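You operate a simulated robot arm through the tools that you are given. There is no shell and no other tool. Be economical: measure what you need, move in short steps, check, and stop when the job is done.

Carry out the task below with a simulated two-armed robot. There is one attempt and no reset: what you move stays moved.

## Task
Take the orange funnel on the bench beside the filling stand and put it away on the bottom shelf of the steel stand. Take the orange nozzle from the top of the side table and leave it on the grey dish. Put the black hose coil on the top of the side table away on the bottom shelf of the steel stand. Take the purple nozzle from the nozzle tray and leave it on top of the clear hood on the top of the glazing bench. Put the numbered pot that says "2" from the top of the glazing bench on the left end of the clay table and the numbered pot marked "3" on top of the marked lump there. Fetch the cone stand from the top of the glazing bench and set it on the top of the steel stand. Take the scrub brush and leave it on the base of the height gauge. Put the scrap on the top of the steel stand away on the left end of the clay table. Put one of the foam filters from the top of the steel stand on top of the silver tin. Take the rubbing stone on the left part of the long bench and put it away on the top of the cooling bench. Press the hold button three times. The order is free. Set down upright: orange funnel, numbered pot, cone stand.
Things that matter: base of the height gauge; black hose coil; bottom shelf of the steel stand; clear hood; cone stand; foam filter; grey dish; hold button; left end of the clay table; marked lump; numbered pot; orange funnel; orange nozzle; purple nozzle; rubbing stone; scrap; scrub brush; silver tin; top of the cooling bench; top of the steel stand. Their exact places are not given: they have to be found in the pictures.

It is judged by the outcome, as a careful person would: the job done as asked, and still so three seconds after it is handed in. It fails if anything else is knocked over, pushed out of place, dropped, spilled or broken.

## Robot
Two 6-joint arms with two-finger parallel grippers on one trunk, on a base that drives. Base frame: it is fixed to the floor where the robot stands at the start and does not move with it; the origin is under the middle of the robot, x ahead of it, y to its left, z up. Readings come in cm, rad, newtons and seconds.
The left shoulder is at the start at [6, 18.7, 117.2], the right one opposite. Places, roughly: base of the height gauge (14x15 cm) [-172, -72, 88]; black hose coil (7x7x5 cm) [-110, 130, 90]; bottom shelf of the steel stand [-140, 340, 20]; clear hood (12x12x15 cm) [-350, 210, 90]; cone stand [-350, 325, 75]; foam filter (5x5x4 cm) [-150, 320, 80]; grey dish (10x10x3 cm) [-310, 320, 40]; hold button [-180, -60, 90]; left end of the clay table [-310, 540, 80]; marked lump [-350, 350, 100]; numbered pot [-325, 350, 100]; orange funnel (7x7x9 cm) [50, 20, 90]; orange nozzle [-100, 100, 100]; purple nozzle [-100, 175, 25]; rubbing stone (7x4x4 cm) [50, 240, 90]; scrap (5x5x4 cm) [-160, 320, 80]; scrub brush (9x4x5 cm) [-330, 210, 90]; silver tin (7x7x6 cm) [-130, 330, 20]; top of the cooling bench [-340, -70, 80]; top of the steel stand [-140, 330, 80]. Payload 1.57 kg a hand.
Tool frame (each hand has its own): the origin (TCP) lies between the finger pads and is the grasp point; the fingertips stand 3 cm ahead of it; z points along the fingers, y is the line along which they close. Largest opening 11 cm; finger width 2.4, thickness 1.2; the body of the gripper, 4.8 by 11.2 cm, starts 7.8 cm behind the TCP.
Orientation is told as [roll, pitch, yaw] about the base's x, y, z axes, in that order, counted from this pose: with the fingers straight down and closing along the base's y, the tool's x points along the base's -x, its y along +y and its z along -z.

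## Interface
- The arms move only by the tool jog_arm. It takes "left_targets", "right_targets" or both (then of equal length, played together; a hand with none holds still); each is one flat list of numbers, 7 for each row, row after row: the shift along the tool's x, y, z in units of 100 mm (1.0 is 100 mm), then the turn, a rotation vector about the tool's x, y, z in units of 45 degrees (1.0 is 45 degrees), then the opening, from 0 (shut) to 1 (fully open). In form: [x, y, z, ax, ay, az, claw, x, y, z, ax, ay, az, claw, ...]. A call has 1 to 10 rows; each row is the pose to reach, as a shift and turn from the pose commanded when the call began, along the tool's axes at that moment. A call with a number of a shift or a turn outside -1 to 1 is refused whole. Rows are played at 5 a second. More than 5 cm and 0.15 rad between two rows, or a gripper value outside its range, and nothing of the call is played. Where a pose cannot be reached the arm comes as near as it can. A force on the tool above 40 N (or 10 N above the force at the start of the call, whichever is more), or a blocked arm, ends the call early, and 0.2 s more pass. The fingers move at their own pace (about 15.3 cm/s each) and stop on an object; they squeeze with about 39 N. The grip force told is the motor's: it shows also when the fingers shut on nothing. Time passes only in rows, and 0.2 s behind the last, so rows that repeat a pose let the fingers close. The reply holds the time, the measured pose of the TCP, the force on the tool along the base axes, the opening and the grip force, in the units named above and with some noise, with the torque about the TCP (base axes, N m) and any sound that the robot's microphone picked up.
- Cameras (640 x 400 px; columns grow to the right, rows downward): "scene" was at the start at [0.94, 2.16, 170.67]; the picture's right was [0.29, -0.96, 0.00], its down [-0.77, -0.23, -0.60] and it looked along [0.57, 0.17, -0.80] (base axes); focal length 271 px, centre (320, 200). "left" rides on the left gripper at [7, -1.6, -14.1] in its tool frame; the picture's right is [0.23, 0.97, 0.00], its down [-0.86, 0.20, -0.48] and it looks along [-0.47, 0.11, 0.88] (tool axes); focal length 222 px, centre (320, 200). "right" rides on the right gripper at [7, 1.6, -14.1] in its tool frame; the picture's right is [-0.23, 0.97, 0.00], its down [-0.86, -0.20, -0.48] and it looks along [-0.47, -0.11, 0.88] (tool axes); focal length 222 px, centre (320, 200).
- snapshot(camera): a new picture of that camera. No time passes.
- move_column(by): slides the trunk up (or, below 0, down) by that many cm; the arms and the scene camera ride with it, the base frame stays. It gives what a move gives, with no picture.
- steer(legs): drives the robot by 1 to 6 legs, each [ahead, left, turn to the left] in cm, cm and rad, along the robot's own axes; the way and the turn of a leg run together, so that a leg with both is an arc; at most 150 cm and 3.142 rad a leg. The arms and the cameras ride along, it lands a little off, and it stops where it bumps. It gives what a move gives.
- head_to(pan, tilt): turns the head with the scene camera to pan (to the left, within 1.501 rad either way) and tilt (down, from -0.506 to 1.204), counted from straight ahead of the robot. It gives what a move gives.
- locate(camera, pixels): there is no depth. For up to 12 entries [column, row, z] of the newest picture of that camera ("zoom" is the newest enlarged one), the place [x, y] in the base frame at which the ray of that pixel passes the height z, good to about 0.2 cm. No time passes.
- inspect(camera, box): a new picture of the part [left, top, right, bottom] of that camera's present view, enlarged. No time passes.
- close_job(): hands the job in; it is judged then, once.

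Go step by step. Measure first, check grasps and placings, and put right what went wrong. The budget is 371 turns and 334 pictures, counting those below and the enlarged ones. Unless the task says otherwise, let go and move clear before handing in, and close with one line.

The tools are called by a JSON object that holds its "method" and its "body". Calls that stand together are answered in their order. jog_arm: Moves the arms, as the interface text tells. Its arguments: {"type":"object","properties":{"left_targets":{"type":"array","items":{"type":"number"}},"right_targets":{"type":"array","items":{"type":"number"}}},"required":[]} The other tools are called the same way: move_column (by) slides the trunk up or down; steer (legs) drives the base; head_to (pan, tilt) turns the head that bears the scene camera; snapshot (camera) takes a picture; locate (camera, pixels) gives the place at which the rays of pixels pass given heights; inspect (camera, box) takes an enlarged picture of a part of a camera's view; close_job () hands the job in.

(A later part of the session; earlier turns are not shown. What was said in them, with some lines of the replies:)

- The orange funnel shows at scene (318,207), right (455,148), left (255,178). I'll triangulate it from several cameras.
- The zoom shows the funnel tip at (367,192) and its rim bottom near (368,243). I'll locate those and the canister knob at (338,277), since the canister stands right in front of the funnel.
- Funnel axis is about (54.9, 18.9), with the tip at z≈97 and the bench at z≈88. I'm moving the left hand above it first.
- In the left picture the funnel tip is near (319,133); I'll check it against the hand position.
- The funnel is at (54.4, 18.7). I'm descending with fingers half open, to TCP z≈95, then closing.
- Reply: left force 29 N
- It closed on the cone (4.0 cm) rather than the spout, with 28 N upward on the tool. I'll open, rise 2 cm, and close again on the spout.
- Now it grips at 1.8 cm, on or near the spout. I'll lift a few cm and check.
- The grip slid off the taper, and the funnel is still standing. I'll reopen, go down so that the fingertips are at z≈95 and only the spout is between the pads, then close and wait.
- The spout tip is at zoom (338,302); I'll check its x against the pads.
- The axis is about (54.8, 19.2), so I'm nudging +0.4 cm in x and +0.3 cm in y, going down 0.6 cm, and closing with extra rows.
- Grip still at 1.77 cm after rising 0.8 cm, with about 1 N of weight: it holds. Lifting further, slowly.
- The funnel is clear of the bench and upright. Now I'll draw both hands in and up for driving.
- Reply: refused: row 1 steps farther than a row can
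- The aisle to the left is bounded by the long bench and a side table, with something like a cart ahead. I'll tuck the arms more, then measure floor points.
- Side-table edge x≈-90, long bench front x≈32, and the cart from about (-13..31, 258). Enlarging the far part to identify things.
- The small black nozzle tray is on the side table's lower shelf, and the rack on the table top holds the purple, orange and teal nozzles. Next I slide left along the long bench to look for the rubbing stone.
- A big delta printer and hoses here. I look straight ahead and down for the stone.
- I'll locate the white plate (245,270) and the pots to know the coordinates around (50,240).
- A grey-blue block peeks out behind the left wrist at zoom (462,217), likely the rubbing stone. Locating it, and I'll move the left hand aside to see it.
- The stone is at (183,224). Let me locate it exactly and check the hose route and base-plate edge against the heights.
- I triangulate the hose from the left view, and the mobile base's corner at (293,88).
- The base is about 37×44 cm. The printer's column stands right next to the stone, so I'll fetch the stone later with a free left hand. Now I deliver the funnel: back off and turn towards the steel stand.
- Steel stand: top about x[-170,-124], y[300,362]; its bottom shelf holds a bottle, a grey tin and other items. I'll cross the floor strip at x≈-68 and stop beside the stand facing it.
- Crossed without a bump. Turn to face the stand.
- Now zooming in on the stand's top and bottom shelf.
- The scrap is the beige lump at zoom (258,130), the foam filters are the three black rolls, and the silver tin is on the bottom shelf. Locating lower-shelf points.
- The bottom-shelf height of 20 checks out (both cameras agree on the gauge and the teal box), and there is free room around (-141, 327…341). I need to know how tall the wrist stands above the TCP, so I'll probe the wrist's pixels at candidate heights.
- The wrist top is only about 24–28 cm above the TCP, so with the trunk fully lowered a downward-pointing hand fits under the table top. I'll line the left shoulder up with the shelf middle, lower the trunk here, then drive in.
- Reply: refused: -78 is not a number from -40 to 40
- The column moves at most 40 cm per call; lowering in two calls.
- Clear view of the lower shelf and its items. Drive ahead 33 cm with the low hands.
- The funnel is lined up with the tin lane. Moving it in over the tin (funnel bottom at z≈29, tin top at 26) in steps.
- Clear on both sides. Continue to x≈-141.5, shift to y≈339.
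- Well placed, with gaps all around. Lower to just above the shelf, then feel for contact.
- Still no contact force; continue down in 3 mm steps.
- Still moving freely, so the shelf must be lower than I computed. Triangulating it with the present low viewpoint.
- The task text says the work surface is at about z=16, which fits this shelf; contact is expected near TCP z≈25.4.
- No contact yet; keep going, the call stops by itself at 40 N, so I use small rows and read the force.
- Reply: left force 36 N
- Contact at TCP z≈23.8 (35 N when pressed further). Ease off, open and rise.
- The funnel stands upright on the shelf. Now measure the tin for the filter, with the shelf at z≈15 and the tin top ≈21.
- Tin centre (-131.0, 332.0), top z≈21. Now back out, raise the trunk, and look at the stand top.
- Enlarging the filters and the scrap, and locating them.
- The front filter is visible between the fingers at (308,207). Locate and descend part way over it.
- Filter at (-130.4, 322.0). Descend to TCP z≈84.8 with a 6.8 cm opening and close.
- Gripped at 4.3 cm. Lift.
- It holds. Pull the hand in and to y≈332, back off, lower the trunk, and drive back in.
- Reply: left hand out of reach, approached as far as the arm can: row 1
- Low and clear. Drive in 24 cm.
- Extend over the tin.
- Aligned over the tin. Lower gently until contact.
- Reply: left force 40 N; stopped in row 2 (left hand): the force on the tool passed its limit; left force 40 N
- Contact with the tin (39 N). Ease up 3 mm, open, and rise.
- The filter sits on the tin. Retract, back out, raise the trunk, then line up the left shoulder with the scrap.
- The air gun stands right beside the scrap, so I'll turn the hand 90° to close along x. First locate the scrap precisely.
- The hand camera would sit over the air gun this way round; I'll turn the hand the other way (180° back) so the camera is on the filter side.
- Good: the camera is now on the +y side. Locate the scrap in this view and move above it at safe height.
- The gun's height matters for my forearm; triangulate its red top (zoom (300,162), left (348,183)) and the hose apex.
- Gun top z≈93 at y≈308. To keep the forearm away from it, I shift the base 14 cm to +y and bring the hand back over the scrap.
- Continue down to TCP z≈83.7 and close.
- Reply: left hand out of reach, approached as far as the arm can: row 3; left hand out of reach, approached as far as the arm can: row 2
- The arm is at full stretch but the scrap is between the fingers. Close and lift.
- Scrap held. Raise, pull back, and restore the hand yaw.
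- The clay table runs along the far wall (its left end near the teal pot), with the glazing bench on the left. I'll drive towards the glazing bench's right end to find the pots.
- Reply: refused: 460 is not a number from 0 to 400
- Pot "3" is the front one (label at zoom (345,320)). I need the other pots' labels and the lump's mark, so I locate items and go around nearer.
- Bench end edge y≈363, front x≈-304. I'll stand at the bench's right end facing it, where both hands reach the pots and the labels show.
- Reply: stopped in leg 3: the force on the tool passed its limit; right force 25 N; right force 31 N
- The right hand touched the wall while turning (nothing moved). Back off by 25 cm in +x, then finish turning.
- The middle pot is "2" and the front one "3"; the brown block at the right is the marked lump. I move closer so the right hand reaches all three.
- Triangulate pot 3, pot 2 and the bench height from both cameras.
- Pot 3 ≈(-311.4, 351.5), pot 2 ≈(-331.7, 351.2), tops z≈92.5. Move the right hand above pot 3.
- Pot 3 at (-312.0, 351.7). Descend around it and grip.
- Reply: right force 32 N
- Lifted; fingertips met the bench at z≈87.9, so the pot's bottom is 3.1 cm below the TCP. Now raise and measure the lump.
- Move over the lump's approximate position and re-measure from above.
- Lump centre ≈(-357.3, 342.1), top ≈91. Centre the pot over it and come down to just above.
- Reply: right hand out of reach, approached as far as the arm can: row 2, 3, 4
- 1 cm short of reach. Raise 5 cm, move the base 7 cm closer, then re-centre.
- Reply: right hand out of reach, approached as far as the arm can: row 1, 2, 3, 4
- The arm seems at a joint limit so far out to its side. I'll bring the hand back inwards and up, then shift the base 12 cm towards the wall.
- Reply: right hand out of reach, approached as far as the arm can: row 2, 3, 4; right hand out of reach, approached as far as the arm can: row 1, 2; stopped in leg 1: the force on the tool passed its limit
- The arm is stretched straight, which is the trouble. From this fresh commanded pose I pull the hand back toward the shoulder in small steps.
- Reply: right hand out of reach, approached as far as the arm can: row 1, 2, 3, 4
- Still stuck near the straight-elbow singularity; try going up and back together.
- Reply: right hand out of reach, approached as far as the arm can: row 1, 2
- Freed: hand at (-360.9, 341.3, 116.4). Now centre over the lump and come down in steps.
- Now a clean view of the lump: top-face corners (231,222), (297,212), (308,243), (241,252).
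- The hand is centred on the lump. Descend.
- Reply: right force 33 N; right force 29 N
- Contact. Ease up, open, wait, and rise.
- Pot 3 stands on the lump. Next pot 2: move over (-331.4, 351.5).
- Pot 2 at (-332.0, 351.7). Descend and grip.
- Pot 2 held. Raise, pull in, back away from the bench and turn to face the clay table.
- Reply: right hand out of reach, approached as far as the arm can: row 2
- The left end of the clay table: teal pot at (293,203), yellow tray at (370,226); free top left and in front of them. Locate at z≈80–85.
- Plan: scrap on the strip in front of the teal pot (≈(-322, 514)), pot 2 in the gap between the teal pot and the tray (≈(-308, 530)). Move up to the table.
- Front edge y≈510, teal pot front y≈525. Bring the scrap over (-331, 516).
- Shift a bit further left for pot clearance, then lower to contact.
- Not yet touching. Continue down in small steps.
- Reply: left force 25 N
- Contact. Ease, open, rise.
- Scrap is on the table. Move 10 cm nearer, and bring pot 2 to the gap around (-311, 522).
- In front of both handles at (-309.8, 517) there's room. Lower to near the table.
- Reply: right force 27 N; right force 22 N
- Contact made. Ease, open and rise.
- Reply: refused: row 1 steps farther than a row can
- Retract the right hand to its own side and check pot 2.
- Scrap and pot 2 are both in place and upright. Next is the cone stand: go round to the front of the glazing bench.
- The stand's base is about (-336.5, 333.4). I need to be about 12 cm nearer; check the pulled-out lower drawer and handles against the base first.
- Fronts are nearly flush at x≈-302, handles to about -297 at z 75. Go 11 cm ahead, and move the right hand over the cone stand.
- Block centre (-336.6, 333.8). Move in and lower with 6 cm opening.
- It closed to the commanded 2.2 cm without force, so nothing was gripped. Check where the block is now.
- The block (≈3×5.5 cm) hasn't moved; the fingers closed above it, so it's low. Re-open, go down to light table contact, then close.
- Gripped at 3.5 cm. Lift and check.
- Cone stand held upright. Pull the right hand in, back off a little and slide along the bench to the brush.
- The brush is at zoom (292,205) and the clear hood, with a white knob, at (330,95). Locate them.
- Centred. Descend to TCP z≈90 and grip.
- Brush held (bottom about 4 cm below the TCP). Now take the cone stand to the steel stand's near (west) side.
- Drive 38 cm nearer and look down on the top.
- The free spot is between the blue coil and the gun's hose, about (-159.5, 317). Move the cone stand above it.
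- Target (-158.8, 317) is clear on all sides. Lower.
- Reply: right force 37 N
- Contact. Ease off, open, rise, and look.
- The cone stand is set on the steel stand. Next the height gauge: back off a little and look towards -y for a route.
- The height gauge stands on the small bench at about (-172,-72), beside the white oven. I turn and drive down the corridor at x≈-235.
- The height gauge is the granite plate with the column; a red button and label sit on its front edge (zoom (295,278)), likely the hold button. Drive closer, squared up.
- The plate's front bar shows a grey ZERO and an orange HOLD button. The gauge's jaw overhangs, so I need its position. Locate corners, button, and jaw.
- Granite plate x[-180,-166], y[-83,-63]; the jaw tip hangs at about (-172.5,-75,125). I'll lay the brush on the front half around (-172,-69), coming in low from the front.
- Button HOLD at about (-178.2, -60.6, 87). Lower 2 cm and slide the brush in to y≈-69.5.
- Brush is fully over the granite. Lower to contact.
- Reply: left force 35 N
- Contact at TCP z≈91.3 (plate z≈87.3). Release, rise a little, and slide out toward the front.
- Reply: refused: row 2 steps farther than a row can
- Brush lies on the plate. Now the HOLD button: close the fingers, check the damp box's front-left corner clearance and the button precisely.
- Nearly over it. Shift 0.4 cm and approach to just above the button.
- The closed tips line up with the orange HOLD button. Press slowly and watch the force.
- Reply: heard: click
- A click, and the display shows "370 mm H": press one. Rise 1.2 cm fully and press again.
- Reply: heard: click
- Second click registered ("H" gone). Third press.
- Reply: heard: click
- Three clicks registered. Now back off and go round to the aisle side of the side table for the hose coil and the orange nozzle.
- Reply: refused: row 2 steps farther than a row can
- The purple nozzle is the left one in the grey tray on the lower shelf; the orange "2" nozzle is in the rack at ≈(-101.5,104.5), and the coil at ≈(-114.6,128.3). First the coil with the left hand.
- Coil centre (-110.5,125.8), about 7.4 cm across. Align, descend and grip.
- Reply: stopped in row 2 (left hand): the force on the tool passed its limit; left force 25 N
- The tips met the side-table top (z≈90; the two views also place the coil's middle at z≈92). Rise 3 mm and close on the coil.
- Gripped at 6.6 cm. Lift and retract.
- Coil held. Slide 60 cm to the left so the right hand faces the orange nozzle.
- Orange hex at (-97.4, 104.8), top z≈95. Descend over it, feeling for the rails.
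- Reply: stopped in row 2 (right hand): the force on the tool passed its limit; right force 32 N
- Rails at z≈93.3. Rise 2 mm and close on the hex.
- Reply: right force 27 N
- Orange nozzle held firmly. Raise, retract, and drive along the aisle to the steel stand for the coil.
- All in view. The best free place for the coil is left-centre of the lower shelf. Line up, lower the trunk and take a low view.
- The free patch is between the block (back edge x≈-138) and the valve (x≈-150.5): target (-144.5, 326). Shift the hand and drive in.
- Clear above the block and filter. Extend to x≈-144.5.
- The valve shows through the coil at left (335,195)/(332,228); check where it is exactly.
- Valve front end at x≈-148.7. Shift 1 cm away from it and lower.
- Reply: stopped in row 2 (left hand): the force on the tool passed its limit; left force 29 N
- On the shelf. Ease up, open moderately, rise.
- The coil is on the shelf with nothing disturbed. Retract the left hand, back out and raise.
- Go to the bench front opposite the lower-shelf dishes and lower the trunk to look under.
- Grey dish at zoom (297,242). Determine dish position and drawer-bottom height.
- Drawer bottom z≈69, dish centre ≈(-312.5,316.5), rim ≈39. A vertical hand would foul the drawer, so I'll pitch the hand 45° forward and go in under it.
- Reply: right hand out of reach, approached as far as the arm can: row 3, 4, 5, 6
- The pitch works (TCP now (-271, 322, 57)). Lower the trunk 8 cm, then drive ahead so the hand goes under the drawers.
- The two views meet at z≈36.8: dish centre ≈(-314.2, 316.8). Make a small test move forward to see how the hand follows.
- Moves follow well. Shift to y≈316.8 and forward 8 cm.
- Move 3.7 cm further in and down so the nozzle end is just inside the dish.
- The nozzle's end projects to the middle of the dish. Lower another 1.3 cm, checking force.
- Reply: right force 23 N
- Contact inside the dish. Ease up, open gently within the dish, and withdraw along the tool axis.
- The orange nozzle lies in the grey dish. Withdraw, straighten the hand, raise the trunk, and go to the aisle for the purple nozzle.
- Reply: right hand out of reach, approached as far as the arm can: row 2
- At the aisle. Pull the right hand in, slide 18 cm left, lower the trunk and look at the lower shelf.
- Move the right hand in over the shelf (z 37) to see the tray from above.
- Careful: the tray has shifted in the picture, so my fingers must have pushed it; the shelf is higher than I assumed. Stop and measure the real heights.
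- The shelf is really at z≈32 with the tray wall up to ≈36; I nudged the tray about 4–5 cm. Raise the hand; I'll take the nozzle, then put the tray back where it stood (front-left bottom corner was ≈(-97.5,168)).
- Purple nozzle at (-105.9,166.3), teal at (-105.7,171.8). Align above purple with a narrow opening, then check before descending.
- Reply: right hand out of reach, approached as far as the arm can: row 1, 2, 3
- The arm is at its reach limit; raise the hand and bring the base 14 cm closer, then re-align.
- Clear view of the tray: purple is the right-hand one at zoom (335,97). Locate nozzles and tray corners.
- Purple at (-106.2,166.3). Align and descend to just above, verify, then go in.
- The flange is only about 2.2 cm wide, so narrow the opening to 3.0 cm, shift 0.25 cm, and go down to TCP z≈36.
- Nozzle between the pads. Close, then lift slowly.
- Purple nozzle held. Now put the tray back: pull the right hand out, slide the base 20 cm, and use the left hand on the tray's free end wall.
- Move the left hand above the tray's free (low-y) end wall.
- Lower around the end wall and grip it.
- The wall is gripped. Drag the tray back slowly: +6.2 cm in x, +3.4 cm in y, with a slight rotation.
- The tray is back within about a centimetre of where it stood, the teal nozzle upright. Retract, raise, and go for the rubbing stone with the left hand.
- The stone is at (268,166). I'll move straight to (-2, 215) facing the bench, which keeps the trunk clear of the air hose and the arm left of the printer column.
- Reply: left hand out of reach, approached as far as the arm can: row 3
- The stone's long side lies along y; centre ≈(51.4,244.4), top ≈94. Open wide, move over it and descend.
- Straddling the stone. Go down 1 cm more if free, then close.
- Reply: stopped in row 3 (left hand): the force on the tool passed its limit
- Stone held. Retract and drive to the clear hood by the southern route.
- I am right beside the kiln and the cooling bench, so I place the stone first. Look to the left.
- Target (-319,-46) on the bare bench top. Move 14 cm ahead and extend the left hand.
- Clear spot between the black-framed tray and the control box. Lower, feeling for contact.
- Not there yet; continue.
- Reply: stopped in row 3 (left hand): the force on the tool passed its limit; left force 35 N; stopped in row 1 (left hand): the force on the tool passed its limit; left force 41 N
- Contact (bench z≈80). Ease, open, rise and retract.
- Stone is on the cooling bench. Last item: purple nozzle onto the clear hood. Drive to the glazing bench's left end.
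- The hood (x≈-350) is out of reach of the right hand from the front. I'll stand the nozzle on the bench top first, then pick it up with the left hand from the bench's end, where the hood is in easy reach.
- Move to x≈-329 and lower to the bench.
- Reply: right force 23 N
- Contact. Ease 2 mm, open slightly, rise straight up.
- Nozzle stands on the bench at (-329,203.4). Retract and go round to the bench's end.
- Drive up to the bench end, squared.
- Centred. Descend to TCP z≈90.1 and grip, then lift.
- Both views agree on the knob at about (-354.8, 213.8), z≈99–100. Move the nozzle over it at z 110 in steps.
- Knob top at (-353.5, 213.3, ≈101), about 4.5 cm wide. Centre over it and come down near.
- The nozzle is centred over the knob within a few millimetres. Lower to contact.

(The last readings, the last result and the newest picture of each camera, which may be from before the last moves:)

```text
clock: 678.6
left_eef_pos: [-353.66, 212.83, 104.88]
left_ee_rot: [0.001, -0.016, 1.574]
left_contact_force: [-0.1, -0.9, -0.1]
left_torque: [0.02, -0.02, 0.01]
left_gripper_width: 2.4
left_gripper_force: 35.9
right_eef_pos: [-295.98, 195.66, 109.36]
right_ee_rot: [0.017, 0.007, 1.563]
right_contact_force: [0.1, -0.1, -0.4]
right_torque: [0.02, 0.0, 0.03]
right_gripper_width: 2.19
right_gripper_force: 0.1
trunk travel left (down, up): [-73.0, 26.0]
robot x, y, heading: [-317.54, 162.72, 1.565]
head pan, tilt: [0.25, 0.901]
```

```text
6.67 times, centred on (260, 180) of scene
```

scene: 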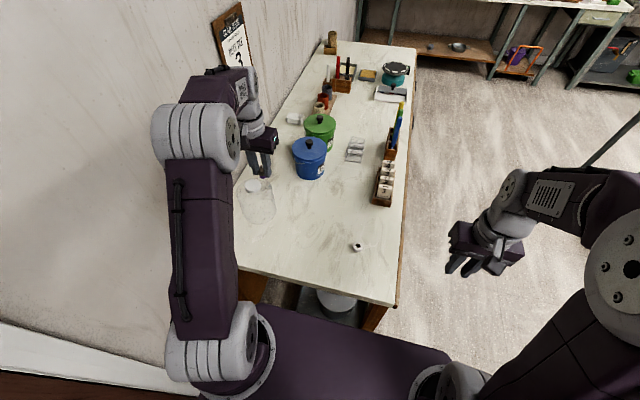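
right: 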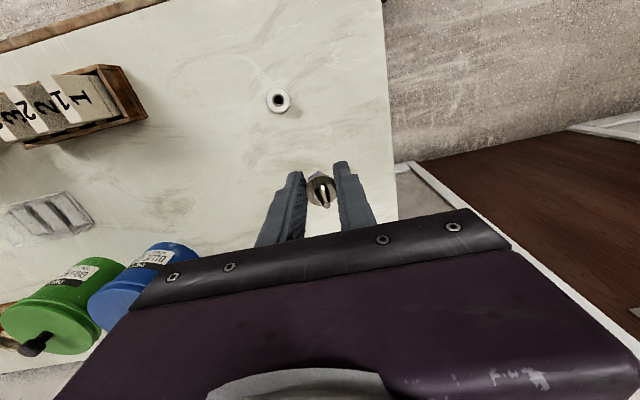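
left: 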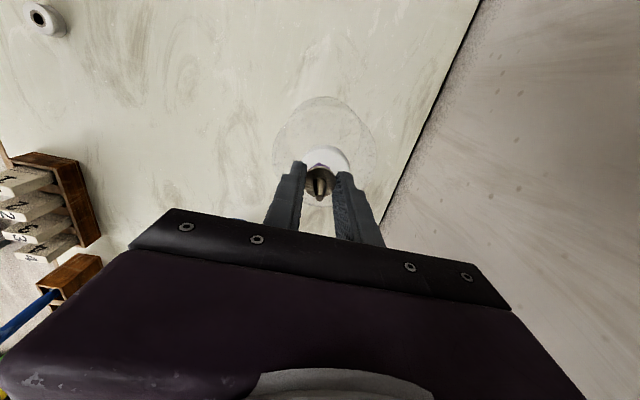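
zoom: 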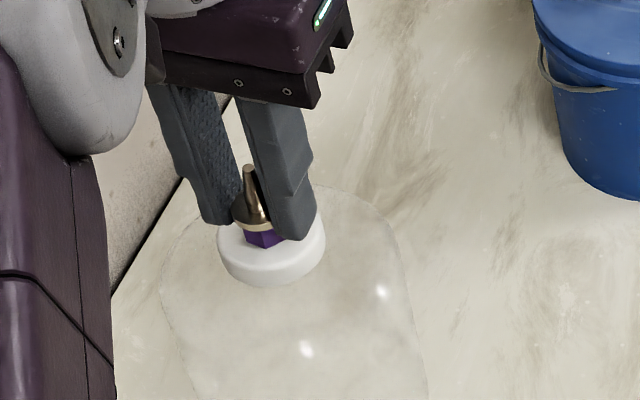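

{"method": "jog_arm", "body": {"left_targets": [0, 0, 0.02, 0, 0, 0, 0, 0, 0, 0.04, 0, 0, 0, 0, 0, 0, 0.04, 0, 0, 0, 0]}}

{"method": "jog_arm", "body": {"left_targets": [0, 0, 0.015, 0, 0, 0, 0, 0, 0, 0.03, 0, 0, 0, 0, 0, 0, 0.03, 0, 0, 0, 0]}}

```text
clock: 679.4
left_eef_pos: [-353.62, 212.67, 104.56]
left_ee_rot: [-0.001, -0.014, 1.575]
left_contact_force: [0.4, -0.3, -0.6]
left_torque: [0.04, 0.0, 0.0]
left_gripper_width: 2.41
left_gripper_force: 36.7
right_eef_pos: [-296.23, 195.59, 109.38]
right_ee_rot: [0.017, 0.007, 1.565]
right_contact_force: [-0.3, 0.5, -0.7]
right_torque: [-0.01, -0.03, 0.01]
right_gripper_width: 2.19
right_gripper_force: 0.2
trunk travel left (down, up): [-73.0, 26.0]
robot x, y, heading: [-317.13, 162.48, 1.571]
head pan, tilt: [0.25, 0.901]
```

```text
clock: 680.2
left_eef_pos: [-353.58, 212.82, 104.31]
left_ee_rot: [-0.001, -0.014, 1.574]
left_contact_force: [-0.2, 1.1, -0.7]
left_torque: [-0.02, 0.03, 0.0]
left_gripper_width: 2.39
left_gripper_force: 36.4
right_eef_pos: [-296.07, 195.61, 109.44]
right_ee_rot: [0.017, 0.007, 1.564]
right_contact_force: [-0.1, 0.5, -0.5]
right_torque: [0.02, 0.0, 0.02]
right_gripper_width: 2.19
right_gripper_force: 0.1
trunk travel left (down, up): [-73.0, 26.0]
robot x, y, heading: [-317.67, 162.97, 1.573]
head pan, tilt: [0.25, 0.901]
```

{"method": "jog_arm", "body": {"left_targets": [0, 0, 0.015, 0, 0, 0, 0, 0, 0, 0.03, 0, 0, 0, 0, 0, 0, 0.03, 0, 0, 0, 0]}}

{"method": "jog_arm", "body": {"left_targets": [0, 0, 0.015, 0, 0, 0, 0, 0, 0, 0.03, 0, 0, 0, 0, 0, 0, 0.03, 0, 0, 0, 0]}}

{"method": "inspect", "body": {"camera": "scene", "box": [230, 150, 290, 210]}}

```text
clock: 681.0
left_eef_pos: [-353.65, 212.77, 104.05]
left_ee_rot: [0.0, -0.018, 1.573]
left_contact_force: [-1.2, 1.0, 8.4]
left_torque: [0.09, 0.05, -0.01]
left_gripper_width: 2.39
left_gripper_force: 36.5
right_eef_pos: [-296.08, 195.62, 109.43]
right_ee_rot: [0.017, 0.005, 1.564]
right_contact_force: [-0.4, 0.5, -0.7]
right_torque: [0.02, 0.02, 0.01]
right_gripper_width: 2.19
right_gripper_force: 0.1
trunk travel left (down, up): [-73.0, 26.0]
robot x, y, heading: [-317.51, 162.77, 1.576]
head pan, tilt: [0.25, 0.901]
```

```text
clock: 681.8
left_eef_pos: [-353.49, 212.7, 103.91]
left_ee_rot: [0.004, -0.022, 1.576]
left_contact_force: [-3.5, 4.5, 30.2]
left_torque: [0.15, 0.08, -0.02]
left_gripper_width: 2.4
left_gripper_force: 36.0
right_eef_pos: [-295.88, 195.45, 109.44]
right_ee_rot: [0.019, 0.003, 1.563]
right_contact_force: [-0.3, 0.2, 0.8]
right_torque: [0.02, -0.02, 0.04]
right_gripper_width: 2.19
right_gripper_force: 0.1
trunk travel left (down, up): [-73.0, 26.0]
robot x, y, heading: [-317.44, 162.67, 1.57]
head pan, tilt: [0.25, 0.901]
```

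```text
6.67 times, centred on (260, 180) of scene
```

zoom: 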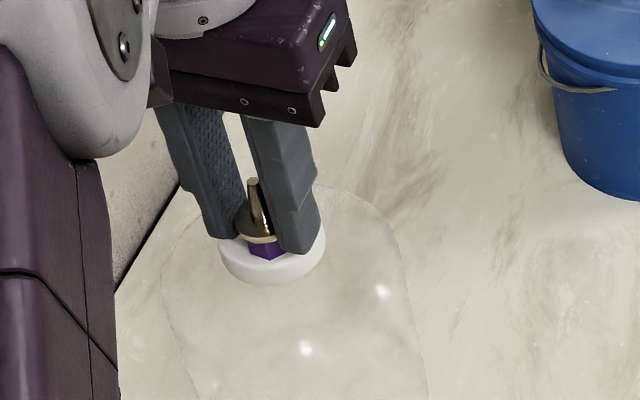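

Contact with the knob. The hex sits slightly towards me; lift 3 mm, shift 0.6 cm further on, set down again, then release.

{"method": "jog_arm", "body": {"left_targets": [0, 0, -0.07, 0, 0, 0, 0, -0.06, -0.03, -0.07, 0, 0, 0, 0, -0.06, -0.03, -0.07, 0, 0, 0, 0]}}

{"method": "jog_arm", "body": {"left_targets": [0, 0, 0.02, 0, 0, 0, 0, 0, 0, 0.04, 0, 0, 0, 0, 0, 0, 0.05, 0, 0, 0, 0]}}

{"method": "inspect", "body": {"camera": "scene", "box": [230, 150, 290, 210]}}

```text
clock: 682.6
left_eef_pos: [-353.29, 213.38, 104.23]
left_ee_rot: [-0.002, -0.013, 1.576]
left_contact_force: [0.8, 0.7, 0.0]
left_torque: [0.0, -0.02, 0.06]
left_gripper_width: 2.39
left_gripper_force: 35.6
right_eef_pos: [-296.08, 195.6, 109.41]
right_ee_rot: [0.019, 0.005, 1.565]
right_contact_force: [0.1, -0.4, 0.0]
right_torque: [0.0, -0.03, -0.02]
right_gripper_width: 2.17
right_gripper_force: 0.0
trunk travel left (down, up): [-73.0, 26.0]
robot x, y, heading: [-317.46, 162.8, 1.572]
head pan, tilt: [0.25, 0.901]
```

```text
clock: 683.4
left_eef_pos: [-353.16, 213.47, 104.06]
left_ee_rot: [0.003, -0.019, 1.574]
left_contact_force: [-1.2, 1.4, 8.4]
left_torque: [0.03, -0.01, -0.01]
left_gripper_width: 2.37
left_gripper_force: 35.9
right_eef_pos: [-296.01, 195.58, 109.5]
right_ee_rot: [0.018, 0.006, 1.564]
right_contact_force: [0.1, 0.3, 0.4]
right_torque: [-0.02, 0.0, 0.0]
right_gripper_width: 2.2
right_gripper_force: 0.0
trunk travel left (down, up): [-73.0, 26.0]
robot x, y, heading: [-317.3, 162.38, 1.57]
head pan, tilt: [0.25, 0.901]
```

```text
6.67 times, centred on (260, 180) of scene
```

zoom: 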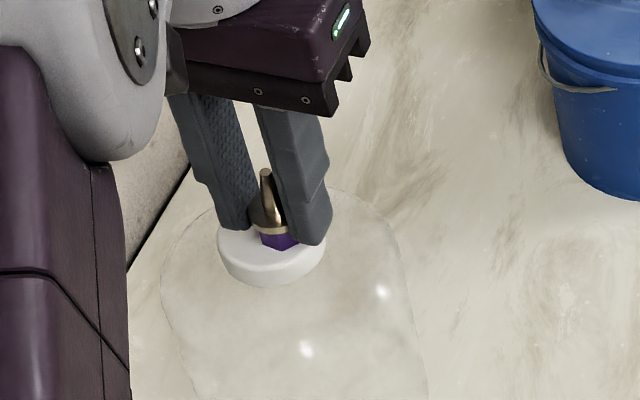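

Well centred with 8 N contact. Release and rise straight up.

{"method": "jog_arm", "body": {"left_targets": [0, 0, -0.015, 0, 0, 0, 0, 0, 0, -0.015, 0, 0, 0, 0.28, 0, 0, -0.015, 0, 0, 0, 0.34, 0, 0, -0.015, 0, 0, 0, 0.34, 0, 0, -0.2, 0, 0, 0, 0.34, 0, 0, -0.5, 0, 0, 0, 0.34, 0, 0, -0.9, 0, 0, 0, 0.34]}}

{"method": "inspect", "body": {"camera": "scene", "box": [210, 130, 310, 230]}}

{"method": "jog_arm", "body": {"left_targets": [0, 0, -0.1, 0, 0, 0, 0.34, 0.3, -0.3, -0.2, 0, 0, 0, 0.2, 0.6, -0.6, -0.2, 0, 0, 0, 0.2, 0.9, -0.9, -0.2, 0, 0, 0, 0.2]}}

{"method": "steer", "body": {"legs": [[-35, 0, 0]]}}

{"method": "head_to", "body": {"pan": 0.1, "tilt": 0.7}}

{"method": "inspect", "body": {"camera": "scene", "box": [200, 60, 440, 260]}}

```text
clock: 685.0
left_eef_pos: [-353.29, 213.01, 112.86]
left_ee_rot: [-0.002, -0.016, 1.575]
left_contact_force: [1.1, -0.1, 0.6]
left_torque: [0.02, 0.02, 0.0]
left_gripper_width: 3.73
left_gripper_force: 0.1
right_eef_pos: [-296.15, 195.63, 109.36]
right_ee_rot: [0.019, 0.007, 1.564]
right_contact_force: [0.2, 0.2, 0.5]
right_torque: [0.04, 0.0, 0.0]
right_gripper_width: 2.21
right_gripper_force: 0.1
trunk travel left (down, up): [-73.0, 26.0]
robot x, y, heading: [-317.68, 162.79, 1.568]
head pan, tilt: [0.25, 0.901]
```

```text
4.00 times, centred on (260, 180) of scene
```

zoom: 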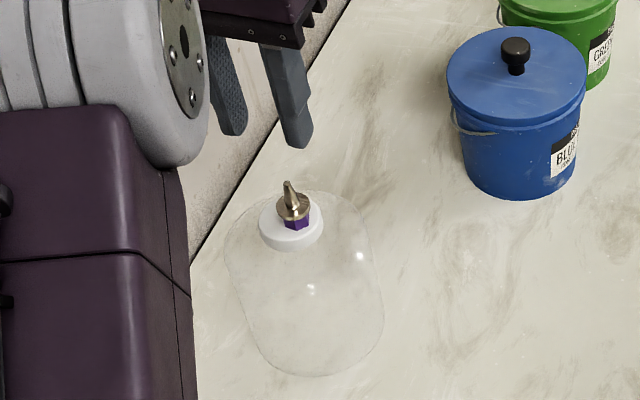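

```text
clock: 686.0
left_eef_pos: [-344.42, 204.0, 114.84]
left_ee_rot: [0.0, -0.017, 1.572]
left_contact_force: [-1.4, -0.2, -0.4]
left_torque: [0.03, -0.02, 0.0]
left_gripper_width: 2.2
left_gripper_force: 0.0
right_eef_pos: [-296.02, 195.61, 109.33]
right_ee_rot: [0.017, 0.006, 1.565]
right_contact_force: [0.3, 0.2, 0.1]
right_torque: [0.07, 0.02, 0.02]
right_gripper_width: 2.19
right_gripper_force: 0.0
trunk travel left (down, up): [-73.0, 26.0]
robot x, y, heading: [-317.4, 162.51, 1.569]
head pan, tilt: [0.25, 0.901]
```

```text
clock: 688.2
left_eef_pos: [-344.6, 170.26, 114.61]
left_ee_rot: [-0.001, -0.015, 1.575]
left_contact_force: [0.0, -0.1, -0.1]
left_torque: [-0.01, -0.01, 0.0]
left_gripper_width: 2.21
left_gripper_force: 0.1
right_eef_pos: [-296.1, 161.95, 109.36]
right_ee_rot: [0.018, 0.007, 1.564]
right_contact_force: [-0.5, 0.2, -0.2]
right_torque: [-0.01, 0.0, 0.01]
right_gripper_width: 2.22
right_gripper_force: 0.0
trunk travel left (down, up): [-73.0, 26.0]
robot x, y, heading: [-317.68, 128.83, 1.576]
head pan, tilt: [0.25, 0.901]
```

```text
clock: 688.9
left_eef_pos: [-344.57, 170.2, 114.62]
left_ee_rot: [-0.001, -0.017, 1.579]
left_contact_force: [-0.2, -0.4, 0.1]
left_torque: [-0.01, -0.03, 0.04]
left_gripper_width: 2.19
left_gripper_force: 0.0
right_eef_pos: [-296.13, 161.81, 109.38]
right_ee_rot: [0.018, 0.006, 1.565]
right_contact_force: [0.2, 0.0, 0.1]
right_torque: [0.01, 0.01, 0.01]
right_gripper_width: 2.21
right_gripper_force: 0.1
trunk travel left (down, up): [-73.0, 26.0]
robot x, y, heading: [-317.33, 128.77, 1.572]
head pan, tilt: [0.099, 0.7]
```

```text
2.00 times, centred on (320, 160) of scene
```

zoom: 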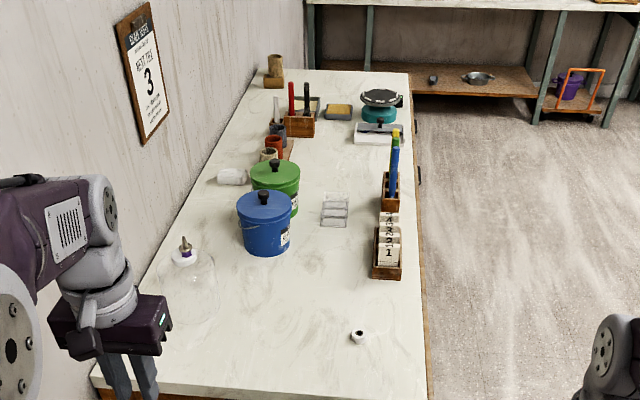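

The purple nozzle stands on the hood's knob and both hands are clear; every item on the list has been placed and the HOLD button clicked three times. Handing the job in.

{"method": "close_job", "body": {}}

```text
The job is handed in.
```

I did everything on the list and handed the job in. One thing was disturbed along the way: I bumped the nozzle tray on the side table's lower shelf about 7 cm and dragged it back to within roughly 1 cm of where it stood.
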